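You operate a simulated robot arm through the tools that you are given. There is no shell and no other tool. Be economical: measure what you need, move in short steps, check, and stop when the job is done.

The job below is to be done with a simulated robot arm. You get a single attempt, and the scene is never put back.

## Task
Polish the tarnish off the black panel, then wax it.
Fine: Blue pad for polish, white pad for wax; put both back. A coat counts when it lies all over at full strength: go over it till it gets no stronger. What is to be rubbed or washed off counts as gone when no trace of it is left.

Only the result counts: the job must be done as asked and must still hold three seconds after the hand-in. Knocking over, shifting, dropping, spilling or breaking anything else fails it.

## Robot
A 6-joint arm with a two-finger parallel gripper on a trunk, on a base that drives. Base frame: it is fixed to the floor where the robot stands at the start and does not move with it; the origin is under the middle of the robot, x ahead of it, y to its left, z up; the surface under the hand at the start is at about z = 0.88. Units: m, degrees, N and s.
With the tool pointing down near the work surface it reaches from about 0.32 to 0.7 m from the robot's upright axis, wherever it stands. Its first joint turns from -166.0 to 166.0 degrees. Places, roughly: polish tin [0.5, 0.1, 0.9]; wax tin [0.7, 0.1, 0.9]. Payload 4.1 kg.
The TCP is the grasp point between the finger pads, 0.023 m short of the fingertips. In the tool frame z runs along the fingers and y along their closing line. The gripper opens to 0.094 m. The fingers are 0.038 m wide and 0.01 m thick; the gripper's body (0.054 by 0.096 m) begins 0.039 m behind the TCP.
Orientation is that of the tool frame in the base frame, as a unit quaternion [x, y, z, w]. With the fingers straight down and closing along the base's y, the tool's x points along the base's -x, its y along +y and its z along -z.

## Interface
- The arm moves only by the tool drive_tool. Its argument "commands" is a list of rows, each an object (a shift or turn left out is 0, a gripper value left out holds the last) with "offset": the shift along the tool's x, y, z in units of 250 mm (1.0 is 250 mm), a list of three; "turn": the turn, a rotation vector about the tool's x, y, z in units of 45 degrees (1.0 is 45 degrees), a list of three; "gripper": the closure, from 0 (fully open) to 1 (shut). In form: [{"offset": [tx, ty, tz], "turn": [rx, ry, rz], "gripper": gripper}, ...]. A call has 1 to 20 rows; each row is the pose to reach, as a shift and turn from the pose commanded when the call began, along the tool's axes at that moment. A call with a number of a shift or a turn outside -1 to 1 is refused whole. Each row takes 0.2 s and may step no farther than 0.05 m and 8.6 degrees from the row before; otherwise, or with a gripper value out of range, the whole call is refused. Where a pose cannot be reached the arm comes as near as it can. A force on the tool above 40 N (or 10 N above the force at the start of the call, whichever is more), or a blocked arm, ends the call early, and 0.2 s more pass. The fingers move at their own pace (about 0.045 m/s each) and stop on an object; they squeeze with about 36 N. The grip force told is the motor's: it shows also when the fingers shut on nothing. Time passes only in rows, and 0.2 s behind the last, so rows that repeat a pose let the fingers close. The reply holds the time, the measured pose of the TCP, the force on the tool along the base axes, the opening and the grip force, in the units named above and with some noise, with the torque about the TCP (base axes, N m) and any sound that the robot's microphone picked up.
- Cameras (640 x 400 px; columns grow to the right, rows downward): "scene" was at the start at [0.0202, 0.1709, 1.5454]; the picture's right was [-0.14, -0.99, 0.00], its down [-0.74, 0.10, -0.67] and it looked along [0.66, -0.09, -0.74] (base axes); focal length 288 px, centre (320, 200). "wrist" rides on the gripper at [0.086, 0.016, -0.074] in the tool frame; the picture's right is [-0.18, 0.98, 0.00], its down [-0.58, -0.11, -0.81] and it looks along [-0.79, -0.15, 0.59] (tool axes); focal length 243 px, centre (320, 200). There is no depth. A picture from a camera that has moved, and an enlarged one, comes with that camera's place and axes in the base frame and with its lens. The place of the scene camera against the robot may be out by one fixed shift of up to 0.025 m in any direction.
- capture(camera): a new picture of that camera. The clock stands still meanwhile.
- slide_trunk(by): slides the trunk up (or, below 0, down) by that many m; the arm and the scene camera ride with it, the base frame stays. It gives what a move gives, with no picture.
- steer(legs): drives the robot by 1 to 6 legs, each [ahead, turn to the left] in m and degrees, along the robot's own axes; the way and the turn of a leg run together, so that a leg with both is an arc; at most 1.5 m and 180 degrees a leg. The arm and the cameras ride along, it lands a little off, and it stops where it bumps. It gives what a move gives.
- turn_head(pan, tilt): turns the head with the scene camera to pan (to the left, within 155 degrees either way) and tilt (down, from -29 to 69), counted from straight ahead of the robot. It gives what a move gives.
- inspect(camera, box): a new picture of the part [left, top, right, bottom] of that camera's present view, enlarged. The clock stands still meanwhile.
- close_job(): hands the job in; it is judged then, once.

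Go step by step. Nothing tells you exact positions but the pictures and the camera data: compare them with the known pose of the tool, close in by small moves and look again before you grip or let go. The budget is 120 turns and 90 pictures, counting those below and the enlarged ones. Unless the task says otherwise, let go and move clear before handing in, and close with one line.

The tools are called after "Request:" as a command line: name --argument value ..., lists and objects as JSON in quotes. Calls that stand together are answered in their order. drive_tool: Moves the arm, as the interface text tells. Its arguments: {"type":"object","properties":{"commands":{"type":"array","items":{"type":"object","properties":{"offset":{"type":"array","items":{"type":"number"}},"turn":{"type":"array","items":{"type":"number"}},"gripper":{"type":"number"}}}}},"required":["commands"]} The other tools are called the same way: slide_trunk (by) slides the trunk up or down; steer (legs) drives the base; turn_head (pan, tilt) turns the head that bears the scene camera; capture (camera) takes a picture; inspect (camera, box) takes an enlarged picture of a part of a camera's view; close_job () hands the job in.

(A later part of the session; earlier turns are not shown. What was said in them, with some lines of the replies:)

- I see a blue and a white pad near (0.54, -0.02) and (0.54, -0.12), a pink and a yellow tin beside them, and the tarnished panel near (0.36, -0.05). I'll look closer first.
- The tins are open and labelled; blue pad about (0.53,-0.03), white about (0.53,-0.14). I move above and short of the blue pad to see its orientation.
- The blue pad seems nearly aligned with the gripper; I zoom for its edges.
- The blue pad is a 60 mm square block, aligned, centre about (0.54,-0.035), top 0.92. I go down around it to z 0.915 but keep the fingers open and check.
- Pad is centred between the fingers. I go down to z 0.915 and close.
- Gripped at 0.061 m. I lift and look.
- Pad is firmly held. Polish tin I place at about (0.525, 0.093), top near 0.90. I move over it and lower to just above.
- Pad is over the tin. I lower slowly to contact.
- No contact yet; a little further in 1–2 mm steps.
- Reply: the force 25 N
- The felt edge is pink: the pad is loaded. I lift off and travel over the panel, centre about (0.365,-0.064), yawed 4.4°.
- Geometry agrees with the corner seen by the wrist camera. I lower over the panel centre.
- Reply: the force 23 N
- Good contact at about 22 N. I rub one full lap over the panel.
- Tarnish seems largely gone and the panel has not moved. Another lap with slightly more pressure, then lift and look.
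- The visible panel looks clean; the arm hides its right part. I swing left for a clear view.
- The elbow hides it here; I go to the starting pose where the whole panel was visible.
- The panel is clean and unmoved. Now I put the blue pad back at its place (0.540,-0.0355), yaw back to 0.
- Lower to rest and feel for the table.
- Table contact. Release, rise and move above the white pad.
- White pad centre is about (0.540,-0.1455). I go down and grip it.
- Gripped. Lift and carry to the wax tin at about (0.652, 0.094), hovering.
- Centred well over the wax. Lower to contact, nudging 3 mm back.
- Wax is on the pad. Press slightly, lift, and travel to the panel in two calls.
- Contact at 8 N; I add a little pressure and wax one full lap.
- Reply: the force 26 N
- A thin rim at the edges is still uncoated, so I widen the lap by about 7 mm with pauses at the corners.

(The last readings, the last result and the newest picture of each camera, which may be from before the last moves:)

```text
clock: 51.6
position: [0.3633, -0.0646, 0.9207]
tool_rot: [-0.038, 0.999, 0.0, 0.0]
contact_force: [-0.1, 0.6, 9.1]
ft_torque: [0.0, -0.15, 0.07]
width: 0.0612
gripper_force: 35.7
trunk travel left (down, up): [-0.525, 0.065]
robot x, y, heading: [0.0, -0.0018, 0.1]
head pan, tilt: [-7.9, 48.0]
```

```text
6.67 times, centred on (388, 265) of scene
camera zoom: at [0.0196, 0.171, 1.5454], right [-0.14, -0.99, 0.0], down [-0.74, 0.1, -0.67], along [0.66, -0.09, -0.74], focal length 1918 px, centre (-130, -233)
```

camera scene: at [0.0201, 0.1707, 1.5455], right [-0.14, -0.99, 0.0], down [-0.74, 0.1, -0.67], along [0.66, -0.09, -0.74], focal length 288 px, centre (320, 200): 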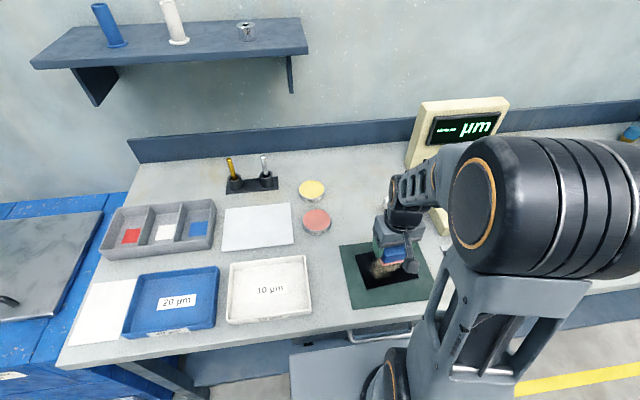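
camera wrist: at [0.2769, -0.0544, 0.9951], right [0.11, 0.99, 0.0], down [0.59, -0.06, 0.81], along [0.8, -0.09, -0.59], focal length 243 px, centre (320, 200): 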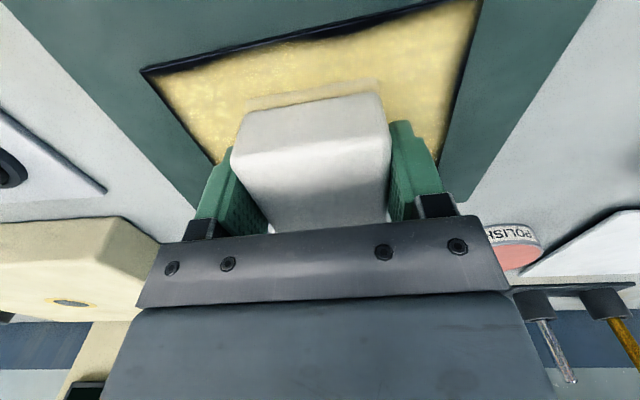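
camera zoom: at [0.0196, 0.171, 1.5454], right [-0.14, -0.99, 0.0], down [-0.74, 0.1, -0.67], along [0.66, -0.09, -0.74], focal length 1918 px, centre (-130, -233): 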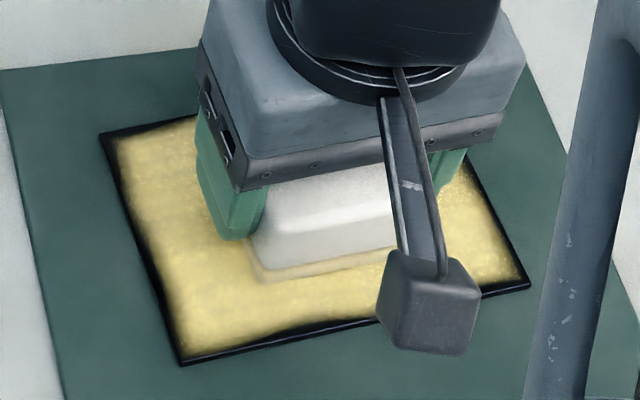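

The edges barely changed; I check where the pad actually reaches by stopping at the near-left corner of the lap.

Request:
drive_tool --commands '[{"offset": [0.06, 0.1, 0]}, {"offset": [0.124, 0.204, 0]}, {"offset": [0.124, 0.204, 0]}]'

Request:
inspect --camera "scene" --box '[345, 235, 430, 295]'

Request:
capture --camera "wrist"

```text
clock: 52.4
position: [0.3297, -0.0151, 0.9203]
tool_rot: [-0.038, 0.999, 0.001, 0.001]
contact_force: [1.3, -0.1, 15.9]
ft_torque: [-0.1, -0.08, 0.03]
width: 0.0616
gripper_force: 35.8
trunk travel left (down, up): [-0.525, 0.065]
robot x, y, heading: [-0.0026, -0.0001, 0.1]
head pan, tilt: [-7.9, 48.0]
```

```text
6.67 times, centred on (388, 265) of scene
camera zoom: at [0.0194, 0.1709, 1.5456], right [-0.14, -0.99, 0.0], down [-0.74, 0.1, -0.67], along [0.66, -0.09, -0.74], focal length 1918 px, centre (-130, -233)
```

zoom: 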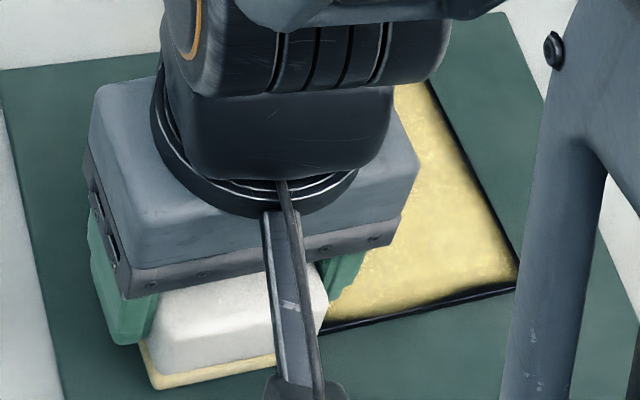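

```text
55 pictures are left
camera wrist: at [0.2422, -0.0056, 0.9949], right [0.11, 0.99, 0.0], down [0.59, -0.06, 0.81], along [0.8, -0.09, -0.59], focal length 243 px, centre (320, 200)
```

wrist: 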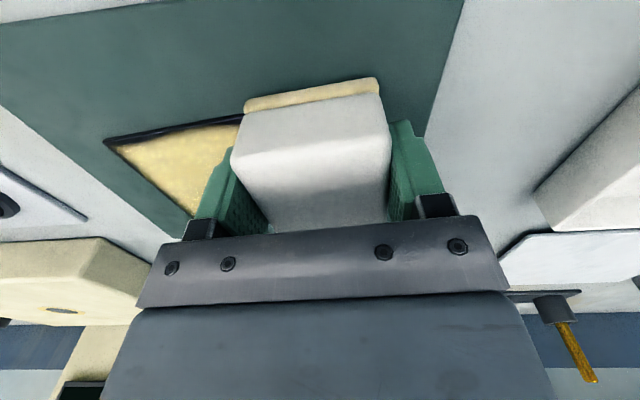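

The pad clearly overhangs the edge yet leaves nothing more: it has run out of wax. I lift and go back to the tin to reload.

Request:
drive_tool --commands '[{"offset": [0, 0, -0.15]}, {"offset": [0, 0, -0.3]}, {"offset": [-0.163, 0.042, -0.3]}, {"offset": [-0.326, 0.085, -0.3]}, {"offset": [-0.489, 0.127, -0.3]}, {"offset": [-0.652, 0.17, -0.3]}, {"offset": [-0.652, 0.17, -0.3]}]'

Request:
drive_tool --commands '[{"offset": [-0.163, 0.042, 0], "turn": [0, 0, 0.025]}, {"offset": [-0.326, 0.085, 0], "turn": [0, 0, 0.05]}, {"offset": [-0.489, 0.127, 0], "turn": [0, 0, 0.075]}, {"offset": [-0.653, 0.17, 0], "turn": [0, 0, 0.098]}, {"offset": [-0.653, 0.17, 0.12], "turn": [0, 0, 0.098]}, {"offset": [-0.653, 0.17, 0.2], "turn": [0, 0, 0.098]}, {"offset": [-0.653, 0.17, 0.2], "turn": [0, 0, 0.098]}]'

Request:
capture --camera "wrist"

```text
clock: 54.0
position: [0.4897, 0.0388, 0.9951]
tool_rot: [-0.038, 0.999, 0.0, 0.0]
contact_force: [-0.4, 0.3, -1.3]
ft_torque: [0.04, 0.04, 0.0]
width: 0.0612
gripper_force: 35.7
trunk travel left (down, up): [-0.525, 0.065]
robot x, y, heading: [-0.0019, -0.0018, -0.1]
head pan, tilt: [-7.9, 48.0]
```

```text
clock: 55.6
position: [0.649, 0.0949, 0.9454]
tool_rot: [0.0, 1.0, -0.001, 0.0]
contact_force: [0.0, -0.2, -0.2]
ft_torque: [0.02, 0.0, 0.02]
width: 0.0611
gripper_force: 35.9
trunk travel left (down, up): [-0.525, 0.065]
robot x, y, heading: [-0.003, 0.0008, 0.2]
head pan, tilt: [-7.9, 48.0]
```

```text
54 pictures are left
camera wrist: at [0.5632, 0.1108, 1.0189], right [0.18, 0.98, 0.0], down [0.58, -0.11, 0.81], along [0.79, -0.15, -0.59], focal length 243 px, centre (320, 200)
```

wrist: 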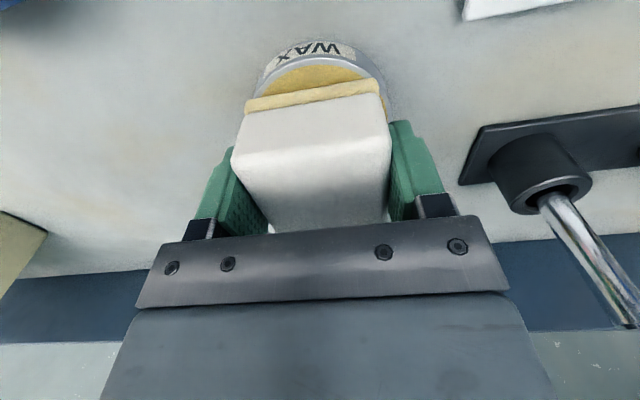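

Press into the wax again, hold a moment, and lift.

Request:
drive_tool --commands '[{"offset": [0, 0, 0.03]}, {"offset": [0, 0, 0.042]}, {"offset": [0, 0, 0.048]}, {"offset": [0, 0, 0.052]}, {"offset": [0, 0, 0.054]}, {"offset": [0, 0, 0.054]}, {"offset": [0, 0, 0.054]}]'

Request:
drive_tool --commands '[{"offset": [0, 0, -0.06]}, {"offset": [0, 0, -0.254]}, {"offset": [0.145, -0.08, -0.254]}, {"offset": [0.29, -0.16, -0.254]}, {"offset": [0.436, -0.24, -0.254]}, {"offset": [0.568, -0.316, -0.254]}, {"offset": [0.568, -0.316, -0.254]}]'

Request:
drive_tool --commands '[{"offset": [0.142, -0.079, 0], "turn": [0, 0, -0.025]}, {"offset": [0.284, -0.158, 0], "turn": [0, 0, -0.05]}, {"offset": [0.426, -0.237, 0], "turn": [0, 0, -0.075]}, {"offset": [0.568, -0.316, 0], "turn": [0, 0, -0.098]}, {"offset": [0.568, -0.316, 0.14], "turn": [0, 0, -0.098]}, {"offset": [0.568, -0.316, 0.14], "turn": [0, 0, -0.098]}]'

Request:
capture --camera "wrist"

```text
clock: 57.2
position: [0.6481, 0.0947, 0.9324]
tool_rot: [0.0, 1.0, 0.0, 0.002]
contact_force: [4.3, -0.3, 11.0]
ft_torque: [-0.02, 0.11, 0.01]
width: 0.0613
gripper_force: 36.1
trunk travel left (down, up): [-0.525, 0.065]
robot x, y, heading: [-0.0025, -0.0025, 0.1]
head pan, tilt: [-7.9, 48.0]
```

```text
clock: 58.8
position: [0.5062, 0.0143, 0.9963]
tool_rot: [0.0, 1.0, 0.0, 0.0]
contact_force: [0.4, -0.4, -1.3]
ft_torque: [0.0, -0.01, 0.0]
width: 0.0615
gripper_force: 35.5
trunk travel left (down, up): [-0.525, 0.065]
robot x, y, heading: [0.0001, 0.0024, -0.2]
head pan, tilt: [-7.9, 48.0]
```

```text
clock: 60.2
position: [0.3649, -0.0624, 0.9585]
tool_rot: [-0.037, 0.999, -0.001, 0.0]
contact_force: [0.6, 0.7, -0.1]
ft_torque: [0.0, -0.04, 0.02]
width: 0.0617
gripper_force: 36.0
trunk travel left (down, up): [-0.525, 0.065]
robot x, y, heading: [-0.0012, -0.0009, 0.1]
head pan, tilt: [-7.9, 48.0]
```

```text
53 pictures are left
camera wrist: at [0.2777, -0.0538, 1.0333], right [0.11, 0.99, 0.0], down [0.59, -0.06, 0.81], along [0.8, -0.09, -0.59], focal length 243 px, centre (320, 200)
```

wrist: 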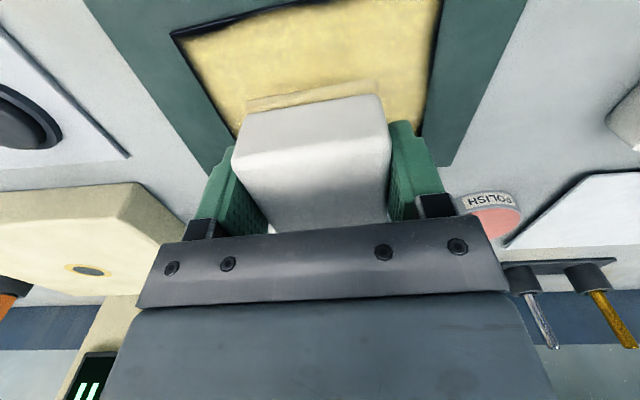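

Pad reloaded. I land at an edge and go round the wide perimeter first.

Request:
drive_tool --commands '[{"offset": [0.1, -0.17, 0.06]}, {"offset": [0.1, -0.17, 0.12]}, {"offset": [0.1, -0.17, 0.148]}, {"offset": [0.1, -0.17, 0.156]}, {"offset": [0.1, -0.17, 0.158]}, {"offset": [0.1, -0.17, 0.158]}]'

```text
refused: row 1 steps farther than a row can; nothing moved
```

Request:
drive_tool --commands '[{"offset": [0.05, -0.085, 0.03]}, {"offset": [0.1, -0.17, 0.08]}, {"offset": [0.1, -0.17, 0.13]}, {"offset": [0.1, -0.17, 0.15]}, {"offset": [0.1, -0.17, 0.156]}, {"offset": [0.1, -0.17, 0.158]}, {"offset": [0.1, -0.17, 0.158]}]'

```text
clock: 61.8
position: [0.3435, -0.1092, 0.9213]
tool_rot: [-0.038, 0.999, 0.0, 0.001]
contact_force: [0.8, 0.2, 5.9]
ft_torque: [0.1, -0.09, -0.01]
width: 0.0614
gripper_force: 36.0
trunk travel left (down, up): [-0.525, 0.065]
robot x, y, heading: [0.0009, 0.0003, 0.2]
head pan, tilt: [-7.9, 48.0]
```

Request:
drive_tool --commands '[{"offset": [0.02, -0.03, 0.003]}, {"offset": [0.02, 0.07, 0.003]}, {"offset": [0.02, 0.17, 0.003]}, {"offset": [0.02, 0.27, 0.003]}, {"offset": [0.02, 0.37, 0.003]}, {"offset": [0.02, 0.37, 0.003]}, {"offset": [-0.1, 0.37, 0.003]}, {"offset": [-0.22, 0.37, 0.003]}, {"offset": [-0.22, 0.37, 0.003]}, {"offset": [-0.22, 0.27, 0.003]}, {"offset": [-0.22, 0.17, 0.003]}, {"offset": [-0.22, 0.07, 0.003]}, {"offset": [-0.22, -0.03, 0.003]}, {"offset": [-0.22, -0.03, 0.003]}, {"offset": [-0.1, -0.03, 0.003]}, {"offset": [-0.1, 0.07, 0.003]}, {"offset": [-0.1, 0.17, 0.003]}]'

Request:
capture --camera "wrist"

Request:
inspect --camera "scene" --box '[345, 235, 430, 295]'

```text
clock: 65.4
position: [0.3636, -0.0644, 0.9198]
tool_rot: [-0.039, 0.999, 0.001, 0.001]
contact_force: [0.6, -3.0, 25.5]
ft_torque: [-0.13, 0.04, 0.16]
width: 0.0612
gripper_force: 36.3
trunk travel left (down, up): [-0.525, 0.065]
robot x, y, heading: [0.0007, 0.0021, 0.1]
head pan, tilt: [-7.9, 48.0]
```

```text
52 pictures are left
camera wrist: at [0.2766, -0.0541, 0.9948], right [0.11, 0.99, 0.0], down [0.59, -0.06, 0.81], along [0.8, -0.09, -0.59], focal length 243 px, centre (320, 200)
```

wrist: 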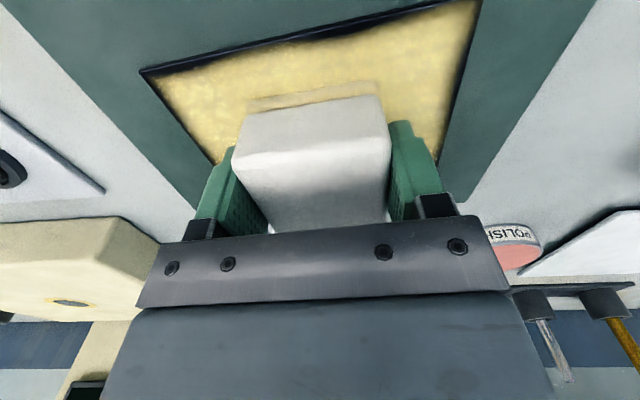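

```text
6.67 times, centred on (388, 265) of scene
camera zoom: at [0.0188, 0.1705, 1.5456], right [-0.14, -0.99, 0.0], down [-0.73, 0.1, -0.67], along [0.66, -0.09, -0.74], focal length 1918 px, centre (-130, -233)
```

zoom: 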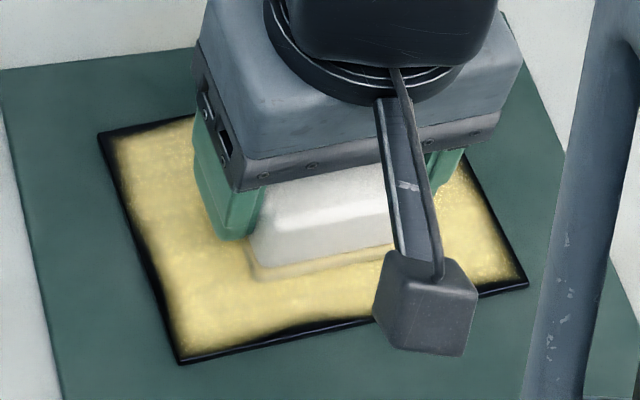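

The edge pattern is identical after the wide lap with a fresh pad, so it may be just the coat's look. I test with one stroke much further over the left and near edges, with lighter pressure.

Request:
drive_tool --commands '[{"offset": [0.0, 0.13, -0.001]}, {"offset": [0, 0.25, -0.002]}, {"offset": [0.12, 0.25, -0.002]}, {"offset": [0, 0.25, -0.002]}, {"offset": [-0.12, 0.25, -0.002]}, {"offset": [-0.0, 0.25, -0.002]}, {"offset": [0.12, 0.25, -0.002]}, {"offset": [0.155, 0.2, -0.002]}, {"offset": [0.155, 0.1, -0.002]}, {"offset": [0.155, 0, -0.002]}, {"offset": [0.155, -0.1, -0.002]}, {"offset": [0.155, -0.2, -0.002]}, {"offset": [0.05, -0.1, -0.001]}, {"offset": [0, 0, 0]}]'

Request:
inspect --camera "scene" --box '[345, 235, 430, 295]'

Request:
inspect --camera "wrist" --box '[120, 0, 500, 170]'

```text
clock: 68.4
position: [0.3646, -0.0631, 0.9199]
tool_rot: [-0.039, 0.999, 0.0, 0.001]
contact_force: [-1.9, -2.6, 21.6]
ft_torque: [-0.03, 0.23, 0.22]
width: 0.0615
gripper_force: 35.9
trunk travel left (down, up): [-0.525, 0.065]
robot x, y, heading: [-0.0039, 0.0045, 0.3]
head pan, tilt: [-7.9, 48.0]
```

```text
6.67 times, centred on (388, 265) of scene
camera zoom: at [0.0188, 0.1706, 1.5456], right [-0.14, -0.99, 0.0], down [-0.73, 0.1, -0.67], along [0.66, -0.09, -0.74], focal length 1918 px, centre (-130, -233)
```

zoom: 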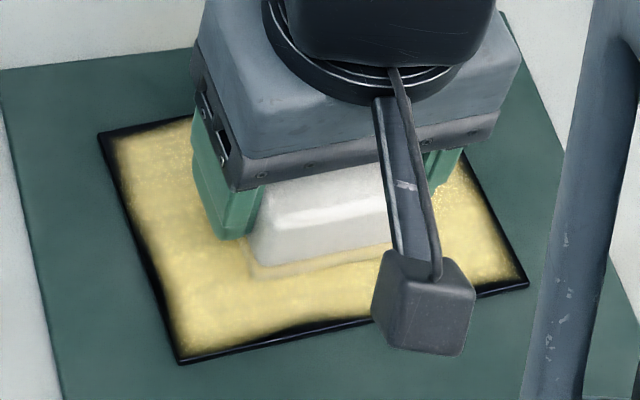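

```text
1.68 times, centred on (310, 85) of wrist
camera zoom: at [0.2769, -0.0535, 0.9948], right [0.11, 0.99, 0.0], down [0.59, -0.06, 0.81], along [0.8, -0.09, -0.59], focal length 409 px, centre (337, 394)
```

zoom: 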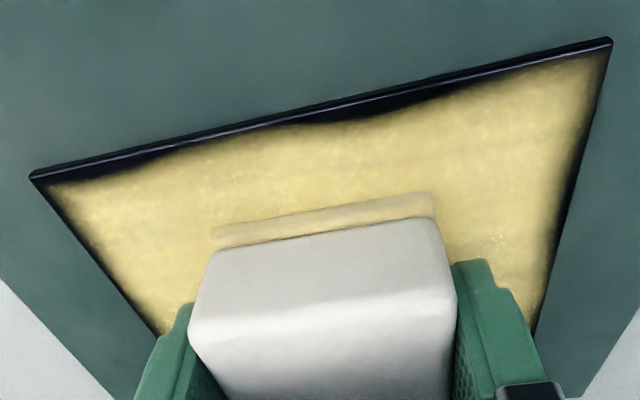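

The edge pattern is unchanged, so it is the coat's outline. One more dense lap, then lift for a clear view of the strength.

Request:
drive_tool --commands '[{"offset": [0, -0.1, 0]}, {"offset": [0, -0.19, 0]}, {"offset": [0.1, -0.19, 0]}, {"offset": [0.1, -0.095, 0]}, {"offset": [0.1, 0, 0]}, {"offset": [0.1, 0.095, 0]}, {"offset": [0.1, 0.19, 0]}, {"offset": [0, 0.19, 0]}, {"offset": [-0.1, 0.19, 0]}, {"offset": [-0.1, 0.095, 0]}, {"offset": [-0.1, 0, 0]}, {"offset": [-0.1, -0.095, 0]}, {"offset": [-0.1, -0.19, 0]}, {"offset": [0, -0.19, 0]}, {"offset": [0, -0.095, 0]}, {"offset": [0, 0, 0]}, {"offset": [0, 0.1, 0]}, {"offset": [0, 0, 0]}, {"offset": [0, 0, -0.1]}, {"offset": [0, 0, -0.24]}]'

Request:
drive_tool --commands '[{"offset": [-0.02, 0.1, -0.14]}, {"offset": [-0.05, 0.2, -0.28]}, {"offset": [-0.1, 0.32, -0.4]}, {"offset": [-0.14, 0.45, -0.52]}, {"offset": [-0.18, 0.58, -0.64]}, {"offset": [-0.24, 0.74, -0.74]}, {"offset": [-0.24, 0.74, -0.74]}]'

Request:
inspect --camera "scene" --box '[345, 235, 430, 295]'

```text
clock: 70.1
position: [0.3403, -0.0176, 0.9215]
tool_rot: [-0.039, 0.999, 0.0, 0.0]
contact_force: [-6.4, 1.6, 26.5]
ft_torque: [-0.04, -0.24, -0.01]
width: 0.0613
gripper_force: 35.9
trunk travel left (down, up): [-0.525, 0.065]
robot x, y, heading: [0.003, 0.0042, -0.3]
head pan, tilt: [-7.9, 48.0]
stopped in row 8: the force on the tool passed its limit at 44 N (the readings are from after the stop); the commanded pose is now the measured one
```

```text
clock: 71.7
position: [0.3879, 0.1723, 1.1045]
tool_rot: [-0.039, 0.999, -0.001, -0.003]
contact_force: [-0.4, -0.2, -0.2]
ft_torque: [-0.02, -0.04, -0.01]
width: 0.0612
gripper_force: 36.1
trunk travel left (down, up): [-0.525, 0.065]
robot x, y, heading: [-0.0016, -0.0009, 0.5]
head pan, tilt: [-7.9, 48.0]
```

```text
6.67 times, centred on (388, 265) of scene
camera zoom: at [0.0203, 0.171, 1.5454], right [-0.14, -0.99, 0.0], down [-0.74, 0.1, -0.67], along [0.66, -0.09, -0.74], focal length 1918 px, centre (-130, -233)
```

zoom: 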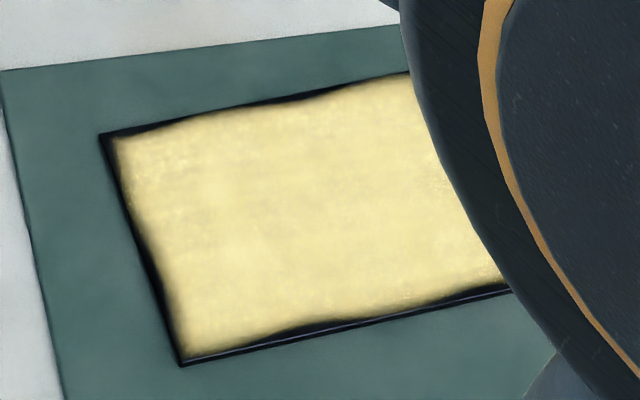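

Panel is in place and the coat looks strong. I reload once more and go over it again, to compare the strength with this picture.

Request:
drive_tool --commands '[{"offset": [-0.13, -0.049, 0.1]}, {"offset": [-0.26, -0.098, 0.2]}, {"offset": [-0.39, -0.147, 0.3]}, {"offset": [-0.52, -0.195, 0.4]}, {"offset": [-0.52, -0.195, 0.4]}]'

Request:
drive_tool --commands '[{"offset": [-0.17, -0.065, 0], "turn": [0, 0, 0.03]}, {"offset": [-0.34, -0.13, 0], "turn": [0, 0, 0.06]}, {"offset": [-0.51, -0.194, 0], "turn": [0, 0, 0.098]}, {"offset": [-0.51, -0.194, 0.12], "turn": [0, 0, 0.098]}, {"offset": [-0.51, -0.194, 0.236], "turn": [0, 0, 0.098]}, {"offset": [-0.51, -0.194, 0.236], "turn": [0, 0, 0.098]}]'

Request:
capture --camera "wrist"

```text
clock: 72.9
position: [0.5222, 0.1321, 1.0036]
tool_rot: [-0.038, 0.999, 0.001, -0.003]
contact_force: [-0.4, 0.4, 0.0]
ft_torque: [0.0, 0.0, -0.01]
width: 0.0615
gripper_force: 36.4
trunk travel left (down, up): [-0.525, 0.065]
robot x, y, heading: [-0.0002, -0.0013, -0.0]
head pan, tilt: [-7.9, 48.0]
```

```text
clock: 74.3
position: [0.6537, 0.0951, 0.9445]
tool_rot: [0.0, 1.0, 0.0, -0.003]
contact_force: [-0.5, -0.1, -1.3]
ft_torque: [-0.02, -0.02, -0.04]
width: 0.0614
gripper_force: 36.3
trunk travel left (down, up): [-0.525, 0.065]
robot x, y, heading: [0.0001, -0.0007, -0.0]
head pan, tilt: [-7.9, 48.0]
```

```text
47 pictures are left
camera wrist: at [0.5668, 0.1103, 1.0186], right [0.18, 0.98, 0.0], down [0.59, -0.11, 0.8], along [0.79, -0.15, -0.6], focal length 243 px, centre (320, 200)
```

wrist: 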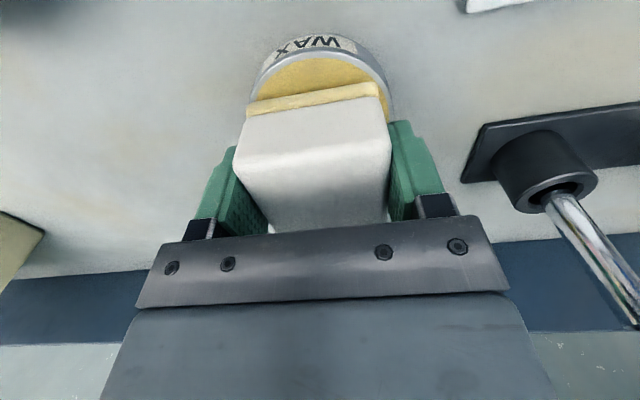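

Press for wax, correcting the slight tilt picked up at the stop.

Request:
drive_tool --commands '[{"offset": [0.01, 0, 0.02], "turn": [0, -0.0076, 0]}, {"offset": [0.01, 0, 0.036], "turn": [0, -0.0076, 0]}, {"offset": [0.01, 0, 0.046], "turn": [0, -0.0076, 0]}, {"offset": [0.01, 0, 0.052], "turn": [0, -0.0076, 0]}, {"offset": [0.01, 0, 0.058], "turn": [0, -0.0076, 0]}, {"offset": [0.01, 0, 0.058], "turn": [0, -0.0076, 0]}]'

```text
clock: 75.7
position: [0.6496, 0.094, 0.9317]
tool_rot: [0.0, 1.0, 0.0, 0.003]
contact_force: [1.1, -0.6, 25.1]
ft_torque: [-0.5, 0.7, 0.03]
width: 0.0616
gripper_force: 36.0
trunk travel left (down, up): [-0.525, 0.065]
robot x, y, heading: [0.0012, -0.0017, 0.1]
head pan, tilt: [-7.9, 48.0]
```

Loaded again. Back to the panel.

Request:
drive_tool --commands '[{"offset": [0, 0, -0.06]}, {"offset": [0, 0, -0.25]}, {"offset": [0.145, -0.08, -0.25]}, {"offset": [0.29, -0.16, -0.25]}, {"offset": [0.436, -0.24, -0.25]}, {"offset": [0.572, -0.316, -0.25]}, {"offset": [0.572, -0.316, -0.25]}]'

Request:
drive_tool --commands '[{"offset": [0.142, -0.079, 0], "turn": [0, 0, -0.025]}, {"offset": [0.284, -0.158, 0], "turn": [0, 0, -0.05]}, {"offset": [0.426, -0.237, 0], "turn": [0, 0, -0.075]}, {"offset": [0.568, -0.316, 0], "turn": [0, 0, -0.098]}, {"offset": [0.568, -0.316, 0.14], "turn": [0, 0, -0.098]}, {"offset": [0.568, -0.316, 0.26], "turn": [0, 0, -0.098]}, {"offset": [0.568, -0.316, 0.28], "turn": [0, 0, -0.098]}, {"offset": [0.568, -0.316, 0.29], "turn": [0, 0, -0.098]}, {"offset": [0.568, -0.316, 0.296], "turn": [0, 0, -0.098]}, {"offset": [0.568, -0.316, 0.296], "turn": [0, 0, -0.098]}]'

```text
clock: 77.3
position: [0.5053, 0.015, 0.9927]
tool_rot: [0.001, 1.0, 0.0, 0.002]
contact_force: [0.3, -0.3, -0.8]
ft_torque: [-0.05, -0.03, -0.01]
width: 0.0612
gripper_force: 36.2
trunk travel left (down, up): [-0.525, 0.065]
robot x, y, heading: [0.0026, -0.0, -0.1]
head pan, tilt: [-7.9, 48.0]
```

```text
clock: 79.4
position: [0.3646, -0.0629, 0.9205]
tool_rot: [-0.038, 0.999, -0.002, 0.003]
contact_force: [-7.5, 1.3, 28.6]
ft_torque: [0.12, 1.03, -0.01]
width: 0.0617
gripper_force: 36.3
trunk travel left (down, up): [-0.525, 0.065]
robot x, y, heading: [-0.0014, -0.0001, 0.0]
head pan, tilt: [-7.9, 48.0]
stopped in row 10: the force on the tool passed its limit at 42 N (the readings are from after the stop); the commanded pose is now the measured one
```

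Slightly too hard; I back off 3 mm to read the tilt unloaded.

Request:
drive_tool --commands '[{"offset": [0, 0, -0.012]}, {"offset": [0, 0, -0.02]}, {"offset": [0, 0, -0.02]}]'

Request:
drive_tool --commands '[{"offset": [0, 0, 0]}]'

Request:
drive_tool --commands '[{"offset": [0, 0, 0]}]'

```text
clock: 80.2
position: [0.3655, -0.0639, 0.9239]
tool_rot: [-0.039, 0.999, 0.0, 0.002]
contact_force: [0.1, 0.7, -1.3]
ft_torque: [-0.01, 0.02, -0.01]
width: 0.0612
gripper_force: 35.8
trunk travel left (down, up): [-0.525, 0.065]
robot x, y, heading: [-0.002, 0.001, 0.2]
head pan, tilt: [-7.9, 48.0]
```

```text
clock: 80.6
position: [0.3654, -0.0639, 0.9237]
tool_rot: [-0.038, 0.999, 0.0, 0.004]
contact_force: [-0.3, 0.7, -1.0]
ft_torque: [0.05, -0.01, 0.03]
width: 0.0618
gripper_force: 35.8
trunk travel left (down, up): [-0.525, 0.065]
robot x, y, heading: [0.0001, 0.0028, 0.1]
head pan, tilt: [-7.9, 48.0]
```

```text
clock: 81.0
position: [0.3653, -0.065, 0.9237]
tool_rot: [-0.038, 0.999, 0.0, 0.003]
contact_force: [0.0, 0.1, -1.2]
ft_torque: [0.02, -0.03, 0.01]
width: 0.0618
gripper_force: 35.9
trunk travel left (down, up): [-0.525, 0.065]
robot x, y, heading: [-0.0002, 0.0005, 0.0]
head pan, tilt: [-7.9, 48.0]
```

Request:
drive_tool --commands '[{"offset": [0, 0, 0], "turn": [0, 0.0076, 0]}, {"offset": [0, 0, 0.006], "turn": [0, 0.0076, 0]}, {"offset": [0, 0, 0.01], "turn": [0, 0.0076, 0]}, {"offset": [0, 0, 0.01], "turn": [0, 0.0076, 0]}]'

```text
clock: 82.0
position: [0.366, -0.0641, 0.9217]
tool_rot: [-0.038, 0.999, -0.002, -0.001]
contact_force: [-0.6, 0.2, -1.5]
ft_torque: [-0.01, 0.01, 0.0]
width: 0.0613
gripper_force: 35.9
trunk travel left (down, up): [-0.525, 0.065]
robot x, y, heading: [0.0008, 0.0004, 0.1]
head pan, tilt: [-7.9, 48.0]
```

Request:
drive_tool --commands '[{"offset": [0, 0, 0.003]}, {"offset": [0, 0, 0.006]}, {"offset": [0, 0, 0.006]}]'

```text
clock: 82.8
position: [0.3666, -0.0636, 0.9211]
tool_rot: [-0.039, 0.999, -0.001, 0.001]
contact_force: [-0.3, 0.2, 17.3]
ft_torque: [0.27, -0.1, 0.0]
width: 0.0614
gripper_force: 36.3
trunk travel left (down, up): [-0.525, 0.065]
robot x, y, heading: [0.0037, -0.0032, -0.1]
head pan, tilt: [-7.9, 48.0]
```

17 N, level. Full lap with the wide edges and the middle.

Request:
drive_tool --commands '[{"offset": [0, -0.1, 0]}, {"offset": [0, -0.19, 0]}, {"offset": [0.115, -0.19, 0]}, {"offset": [0.115, -0.095, 0]}, {"offset": [0.115, 0, 0]}, {"offset": [0.115, 0.095, 0]}, {"offset": [0.115, 0.19, 0]}, {"offset": [0, 0.19, 0]}, {"offset": [-0.115, 0.19, 0]}, {"offset": [-0.115, 0.095, 0]}, {"offset": [-0.115, 0, 0]}, {"offset": [-0.115, -0.095, 0]}, {"offset": [-0.115, -0.19, 0]}, {"offset": [0, -0.19, 0]}, {"offset": [0, -0.095, 0]}, {"offset": [0, 0, 0]}, {"offset": [0, 0.1, 0]}, {"offset": [0, 0, 0]}]'

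Request:
drive_tool --commands '[{"offset": [0, -0.1, 0]}, {"offset": [0, -0.19, 0]}, {"offset": [0.115, -0.19, 0]}, {"offset": [0.115, -0.095, 0]}, {"offset": [0.115, 0, 0]}, {"offset": [0.115, 0.095, 0]}, {"offset": [0.115, 0.19, 0]}, {"offset": [0, 0.19, 0]}, {"offset": [-0.115, 0.19, 0]}, {"offset": [-0.115, 0.095, 0]}, {"offset": [-0.115, 0, 0]}, {"offset": [-0.115, -0.095, 0]}, {"offset": [-0.115, -0.19, 0]}, {"offset": [0, -0.19, 0]}, {"offset": [0, -0.095, 0]}, {"offset": [0, 0, 0]}, {"offset": [0, 0.1, 0]}, {"offset": [0, 0, 0]}, {"offset": [0, 0, -0.1]}, {"offset": [0, 0, -0.24]}]'

Request:
drive_tool --commands '[{"offset": [0.02, 0.1, -0.12]}, {"offset": [0.02, 0.24, -0.22]}, {"offset": [0.0, 0.38, -0.32]}, {"offset": [-0.04, 0.52, -0.42]}, {"offset": [-0.08, 0.64, -0.52]}, {"offset": [-0.12, 0.76, -0.62]}, {"offset": [-0.2, 0.78, -0.74]}, {"offset": [-0.2, 0.78, -0.74]}]'

Request:
inspect --camera "scene" --box '[345, 235, 430, 295]'

```text
clock: 84.2
position: [0.3361, -0.0472, 0.9216]
tool_rot: [-0.039, 0.999, 0.0, 0.002]
contact_force: [-4.7, 3.8, 22.5]
ft_torque: [0.44, 0.25, 0.13]
width: 0.0615
gripper_force: 36.3
trunk travel left (down, up): [-0.525, 0.065]
robot x, y, heading: [-0.0027, -0.0005, -0.2]
head pan, tilt: [-7.9, 48.0]
stopped in row 7: the force on the tool passed its limit at 40 N (the readings are from after the stop); the commanded pose is now the measured one
```

```text
clock: 86.3
position: [0.3604, 0.0001, 0.9187]
tool_rot: [-0.041, 0.999, 0.0, 0.002]
contact_force: [-4.2, 0.6, 25.6]
ft_torque: [-0.25, 0.45, -0.14]
width: 0.0613
gripper_force: 35.9
out of reach, approached as far as the arm can: row 5, 6, 7
trunk travel left (down, up): [-0.525, 0.065]
robot x, y, heading: [-0.0005, 0.0044, 0.0]
head pan, tilt: [-7.9, 48.0]
stopped in row 10: the force on the tool passed its limit at 43 N (the readings are from after the stop); the commanded pose is now the measured one
```

```text
clock: 88.1
position: [0.3949, 0.1989, 1.1044]
tool_rot: [-0.039, 0.999, 0.0, 0.001]
contact_force: [-0.2, 1.1, -0.8]
ft_torque: [0.02, 0.0, -0.01]
width: 0.0614
gripper_force: 35.7
trunk travel left (down, up): [-0.525, 0.065]
robot x, y, heading: [0.0009, 0.0026, 0.2]
head pan, tilt: [-7.9, 48.0]
```

```text
6.67 times, centred on (388, 265) of scene
camera zoom: at [0.02, 0.1707, 1.5454], right [-0.14, -0.99, 0.0], down [-0.74, 0.1, -0.67], along [0.66, -0.09, -0.74], focal length 1918 px, centre (-130, -233)
```

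zoom: 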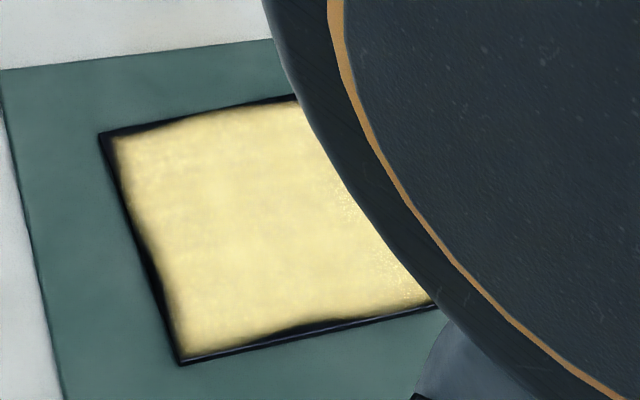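

The panel and mat did not move, and the coat looks unchanged in strength. I go to the clear viewing pose to see it whole.

Request:
drive_tool --commands '[{"offset": [-0.03, -0.1, -0.1]}, {"offset": [-0.06, -0.2, -0.2]}, {"offset": [-0.08, -0.29, -0.27]}, {"offset": [-0.08, -0.29, -0.27]}]'

Request:
inspect --camera "scene" --box '[345, 235, 430, 295]'

Request:
inspect --camera "scene" --box '[290, 170, 450, 290]'

```text
clock: 89.1
position: [0.4208, 0.1281, 1.1718]
tool_rot: [-0.04, 0.999, -0.001, 0.0]
contact_force: [-0.5, 0.6, -0.2]
ft_torque: [-0.01, 0.0, -0.01]
width: 0.0616
gripper_force: 35.7
trunk travel left (down, up): [-0.525, 0.065]
robot x, y, heading: [-0.002, -0.0067, 0.1]
head pan, tilt: [-7.9, 48.0]
```

```text
6.67 times, centred on (388, 265) of scene
camera zoom: at [0.0199, 0.1707, 1.5454], right [-0.14, -0.99, 0.0], down [-0.74, 0.1, -0.67], along [0.66, -0.09, -0.74], focal length 1918 px, centre (-130, -233)
```

zoom: 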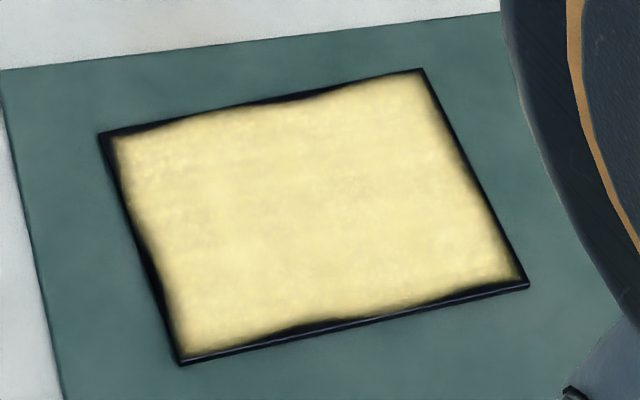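

```text
3.33 times, centred on (370, 230) of scene
camera zoom: at [0.0199, 0.1707, 1.5454], right [-0.14, -0.99, 0.0], down [-0.74, 0.1, -0.67], along [0.66, -0.09, -0.74], focal length 959 px, centre (153, 100)
```

zoom: 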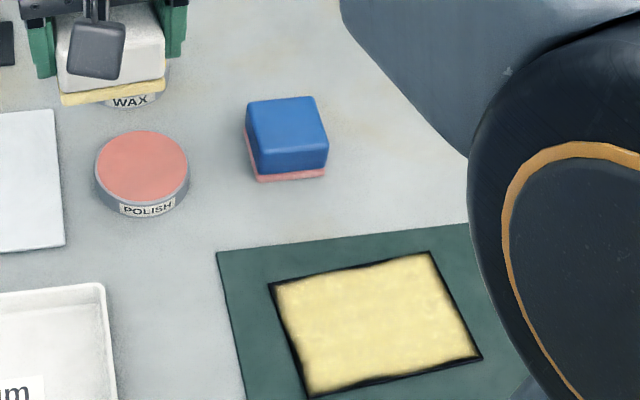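

The coat is even and no stronger than before, its wavy outline unchanged: it is saturated. I return the white pad to (0.540,-0.1455).

Request:
drive_tool --commands '[{"offset": [-0.04, -0.112, 0.08], "turn": [0, 0, 0.02]}, {"offset": [-0.08, -0.224, 0.16], "turn": [0, 0, 0.04]}, {"offset": [-0.12, -0.336, 0.24], "turn": [0, 0, 0.06]}, {"offset": [-0.16, -0.448, 0.32], "turn": [0, 0, 0.08]}, {"offset": [-0.2, -0.56, 0.4], "turn": [0, 0, 0.1]}, {"offset": [-0.2, -0.56, 0.56], "turn": [0, 0, 0.1]}, {"offset": [-0.2, -0.56, 0.56], "turn": [0, 0, 0.1]}]'

Request:
drive_tool --commands '[{"offset": [0, 0, 0]}]'

```text
clock: 90.7
position: [0.4825, -0.008, 1.0314]
tool_rot: [-0.001, 1.0, -0.001, -0.001]
contact_force: [0.3, -0.2, -1.0]
ft_torque: [0.02, 0.01, 0.02]
width: 0.0613
gripper_force: 36.2
trunk travel left (down, up): [-0.525, 0.065]
robot x, y, heading: [-0.0009, 0.0025, 0.0]
head pan, tilt: [-7.9, 48.0]
```

```text
clock: 91.1
position: [0.4822, -0.0086, 1.0311]
tool_rot: [-0.001, 1.0, -0.001, 0.0]
contact_force: [0.7, 0.5, -0.2]
ft_torque: [0.01, 0.03, -0.04]
width: 0.0615
gripper_force: 36.0
trunk travel left (down, up): [-0.525, 0.065]
robot x, y, heading: [-0.0011, 0.0015, 0.1]
head pan, tilt: [-7.9, 48.0]
```

Request:
drive_tool --commands '[{"offset": [-0.077, -0.18, 0]}, {"offset": [-0.154, -0.36, 0]}, {"offset": [-0.231, -0.549, 0]}, {"offset": [-0.231, -0.549, 0.16]}, {"offset": [-0.231, -0.549, 0.325]}, {"offset": [-0.231, -0.549, 0.325]}]'

Request:
drive_tool --commands '[{"offset": [0, 0, 0]}]'

Request:
capture --camera "wrist"

```text
refused: row 3 steps farther than a row can; nothing moved
```

```text
clock: 91.5
position: [0.483, -0.0077, 1.032]
tool_rot: [-0.001, 1.0, -0.001, 0.0]
contact_force: [0.7, 0.5, -1.0]
ft_torque: [0.02, 0.01, -0.02]
width: 0.0613
gripper_force: 36.2
trunk travel left (down, up): [-0.525, 0.065]
robot x, y, heading: [-0.0008, -0.0021, -0.1]
head pan, tilt: [-7.9, 48.0]
```

```text
43 pictures are left
camera wrist: at [0.3964, 0.008, 1.1057], right [0.18, 0.98, 0.0], down [0.58, -0.11, 0.81], along [0.79, -0.15, -0.59], focal length 243 px, centre (320, 200)
```

wrist: 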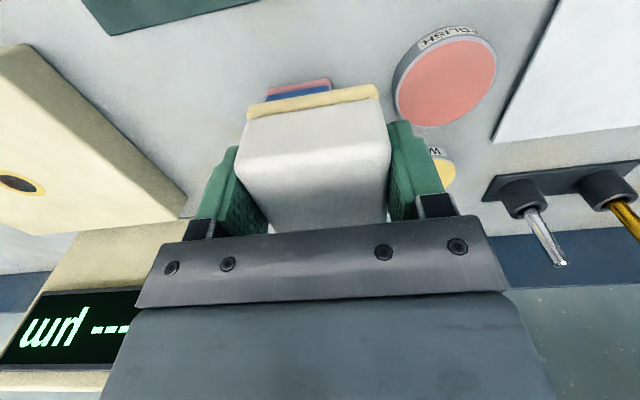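

Request:
drive_tool --commands '[{"offset": [-0.058, -0.138, 0]}, {"offset": [-0.116, -0.276, 0]}, {"offset": [-0.174, -0.414, 0]}, {"offset": [-0.229, -0.551, 0]}, {"offset": [-0.229, -0.551, 0.16]}, {"offset": [-0.229, -0.551, 0.325]}, {"offset": [-0.229, -0.551, 0.325]}]'

Request:
drive_tool --commands '[{"offset": [0, 0, 0]}]'

```text
clock: 93.1
position: [0.5392, -0.1455, 0.9501]
tool_rot: [-0.001, 1.0, -0.001, 0.0]
contact_force: [-0.4, 0.2, -1.2]
ft_torque: [-0.01, 0.02, 0.03]
width: 0.0614
gripper_force: 35.8
trunk travel left (down, up): [-0.525, 0.065]
robot x, y, heading: [-0.0011, -0.0044, -0.1]
head pan, tilt: [-7.9, 48.0]
```

```text
clock: 93.5
position: [0.5396, -0.1448, 0.9519]
tool_rot: [-0.002, 1.0, -0.001, 0.0]
contact_force: [-0.3, 0.2, -1.8]
ft_torque: [-0.04, -0.01, -0.02]
width: 0.0613
gripper_force: 35.7
trunk travel left (down, up): [-0.525, 0.065]
robot x, y, heading: [-0.0007, -0.0027, -0.4]
head pan, tilt: [-7.9, 48.0]
```

On target; lower until the table is felt.

Request:
drive_tool --commands '[{"offset": [0, 0, 0.08]}, {"offset": [0, 0, 0.13]}, {"offset": [0, 0, 0.14]}, {"offset": [0, 0, 0.146]}, {"offset": [0, 0, 0.15]}, {"offset": [0, 0, 0.15]}]'

```text
clock: 94.9
position: [0.5398, -0.1448, 0.914]
tool_rot: [-0.001, 1.0, -0.002, 0.001]
contact_force: [-0.1, -0.1, -1.1]
ft_torque: [-0.03, 0.02, 0.02]
width: 0.0613
gripper_force: 36.2
trunk travel left (down, up): [-0.525, 0.065]
robot x, y, heading: [0.0016, -0.0024, -0.0]
head pan, tilt: [-7.9, 48.0]
```

Request:
drive_tool --commands '[{"offset": [0, 0, 0.003]}, {"offset": [0, 0, 0.006]}, {"offset": [0, 0, 0.006]}]'

```text
clock: 95.7
position: [0.5398, -0.1453, 0.9125]
tool_rot: [0.0, 1.0, -0.001, 0.001]
contact_force: [0.5, 0.3, 8.9]
ft_torque: [0.25, 0.12, 0.0]
width: 0.0615
gripper_force: 36.1
trunk travel left (down, up): [-0.525, 0.065]
robot x, y, heading: [-0.0022, -0.0034, -0.2]
head pan, tilt: [-7.9, 48.0]
```

Touching. Release and rise, then check.

Request:
drive_tool --commands '[{"offset": [0, 0, 0], "gripper": 0}, {"offset": [0, 0, 0], "gripper": 0}, {"offset": [0, 0, 0], "gripper": 0}, {"offset": [0, 0, 0], "gripper": 0}, {"offset": [0, 0, 0], "gripper": 0}, {"offset": [0, 0, -0.1], "gripper": 0}, {"offset": [0, 0, -0.28], "gripper": 0}, {"offset": [0.0, 0.1, -0.4], "gripper": 0}, {"offset": [0.0, 0.2, -0.55], "gripper": 0}, {"offset": [0.08, 0.36, -0.64], "gripper": 0}, {"offset": [0.16, 0.54, -0.7], "gripper": 0}, {"offset": [0.24, 0.7, -0.8], "gripper": 0}, {"offset": [0.34, 0.86, -0.85], "gripper": 0}, {"offset": [0.45, 0.98, -0.95], "gripper": 0}, {"offset": [0.45, 0.98, -0.95], "gripper": 0}]'

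Request:
capture --camera "scene"

Request:
inspect --camera "scene" --box '[290, 170, 450, 310]'

```text
refused: row 11 steps farther than a row can; nothing moved
```

```text
42 pictures are left
camera scene: at [0.0193, 0.1709, 1.5456], right [-0.14, -0.99, 0.0], down [-0.74, 0.1, -0.67], along [0.66, -0.09, -0.74], focal length 288 px, centre (320, 200)
```

scene: 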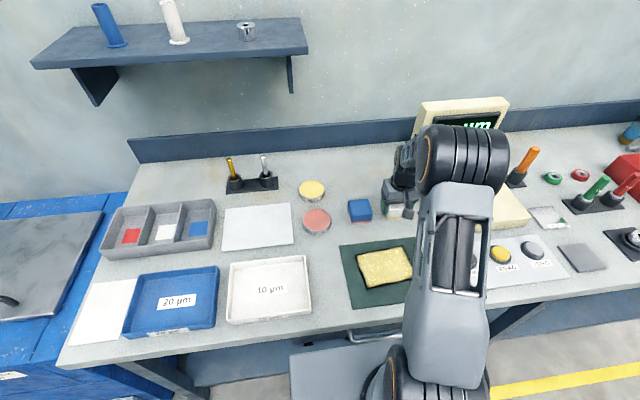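

```text
2.86 times, centred on (370, 240) of scene
camera zoom: at [0.0193, 0.1709, 1.5456], right [-0.14, -0.99, 0.0], down [-0.74, 0.1, -0.67], along [0.66, -0.09, -0.74], focal length 822 px, centre (177, 86)
```

zoom: 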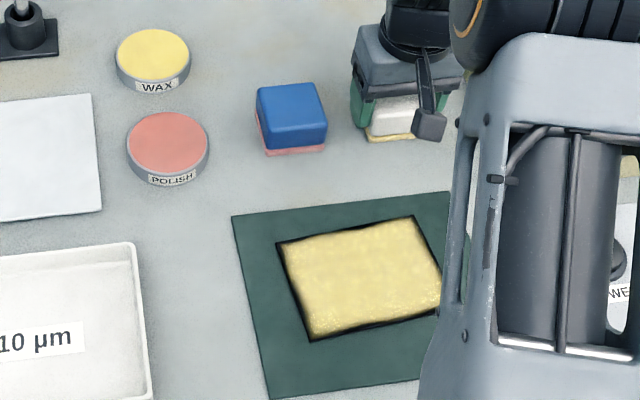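

Request:
drive_tool --commands '[{"offset": [0, 0, 0], "gripper": 0}, {"offset": [0, 0, 0], "gripper": 0}, {"offset": [0, 0, 0], "gripper": 0}, {"offset": [0, 0, 0], "gripper": 0}, {"offset": [0, 0, 0], "gripper": 0}, {"offset": [0, 0, -0.1], "gripper": 0}, {"offset": [0, 0, -0.28], "gripper": 0}, {"offset": [0.0, 0.1, -0.4], "gripper": 0}, {"offset": [0.0, 0.2, -0.55], "gripper": 0}, {"offset": [0.08, 0.34, -0.64], "gripper": 0}, {"offset": [0.16, 0.48, -0.7], "gripper": 0}, {"offset": [0.24, 0.62, -0.78], "gripper": 0}, {"offset": [0.32, 0.76, -0.85], "gripper": 0}, {"offset": [0.4, 0.88, -0.92], "gripper": 0}, {"offset": [0.46, 0.98, -0.98], "gripper": 0}, {"offset": [0.46, 0.98, -0.98], "gripper": 0}]'

Request:
inspect --camera "scene" --box '[290, 170, 450, 310]'

Request:
capture --camera "wrist"

```text
clock: 99.1
position: [0.4243, 0.0996, 1.1577]
tool_rot: [-0.001, 1.0, -0.001, 0.0]
contact_force: [-0.3, 0.1, 0.3]
ft_torque: [0.02, -0.01, 0.0]
width: 0.0941
gripper_force: 0.1
trunk travel left (down, up): [-0.525, 0.065]
robot x, y, heading: [0.0012, 0.0018, -0.1]
head pan, tilt: [-7.9, 48.0]
```

```text
2.86 times, centred on (370, 240) of scene
camera zoom: at [0.0198, 0.1709, 1.5454], right [-0.14, -0.99, 0.0], down [-0.74, 0.1, -0.67], along [0.66, -0.09, -0.74], focal length 822 px, centre (177, 86)
```

zoom: 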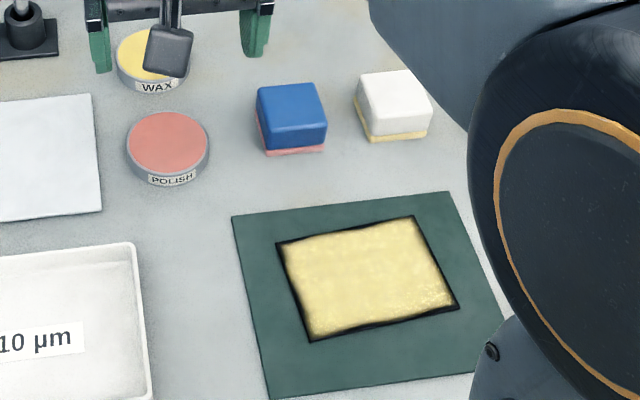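

```text
39 pictures are left
camera wrist: at [0.3372, 0.1156, 1.2313], right [0.18, 0.98, 0.0], down [0.58, -0.11, 0.81], along [0.79, -0.15, -0.59], focal length 243 px, centre (320, 200)
```

wrist: 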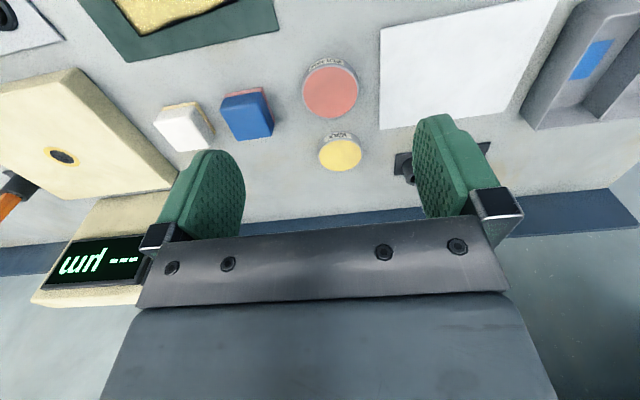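

Both pads are back in their places, the panel is waxed evenly, nothing else has moved and the hand is clear. I hand in.

Request:
close_job

```text
The job is handed in.
```

The tarnish is off the black panel and it is waxed, and both pads are back in place. I took the thin dark rim still visible round the coat for its natural outline, because reloading the pad and rubbing well past the edges did not change it.
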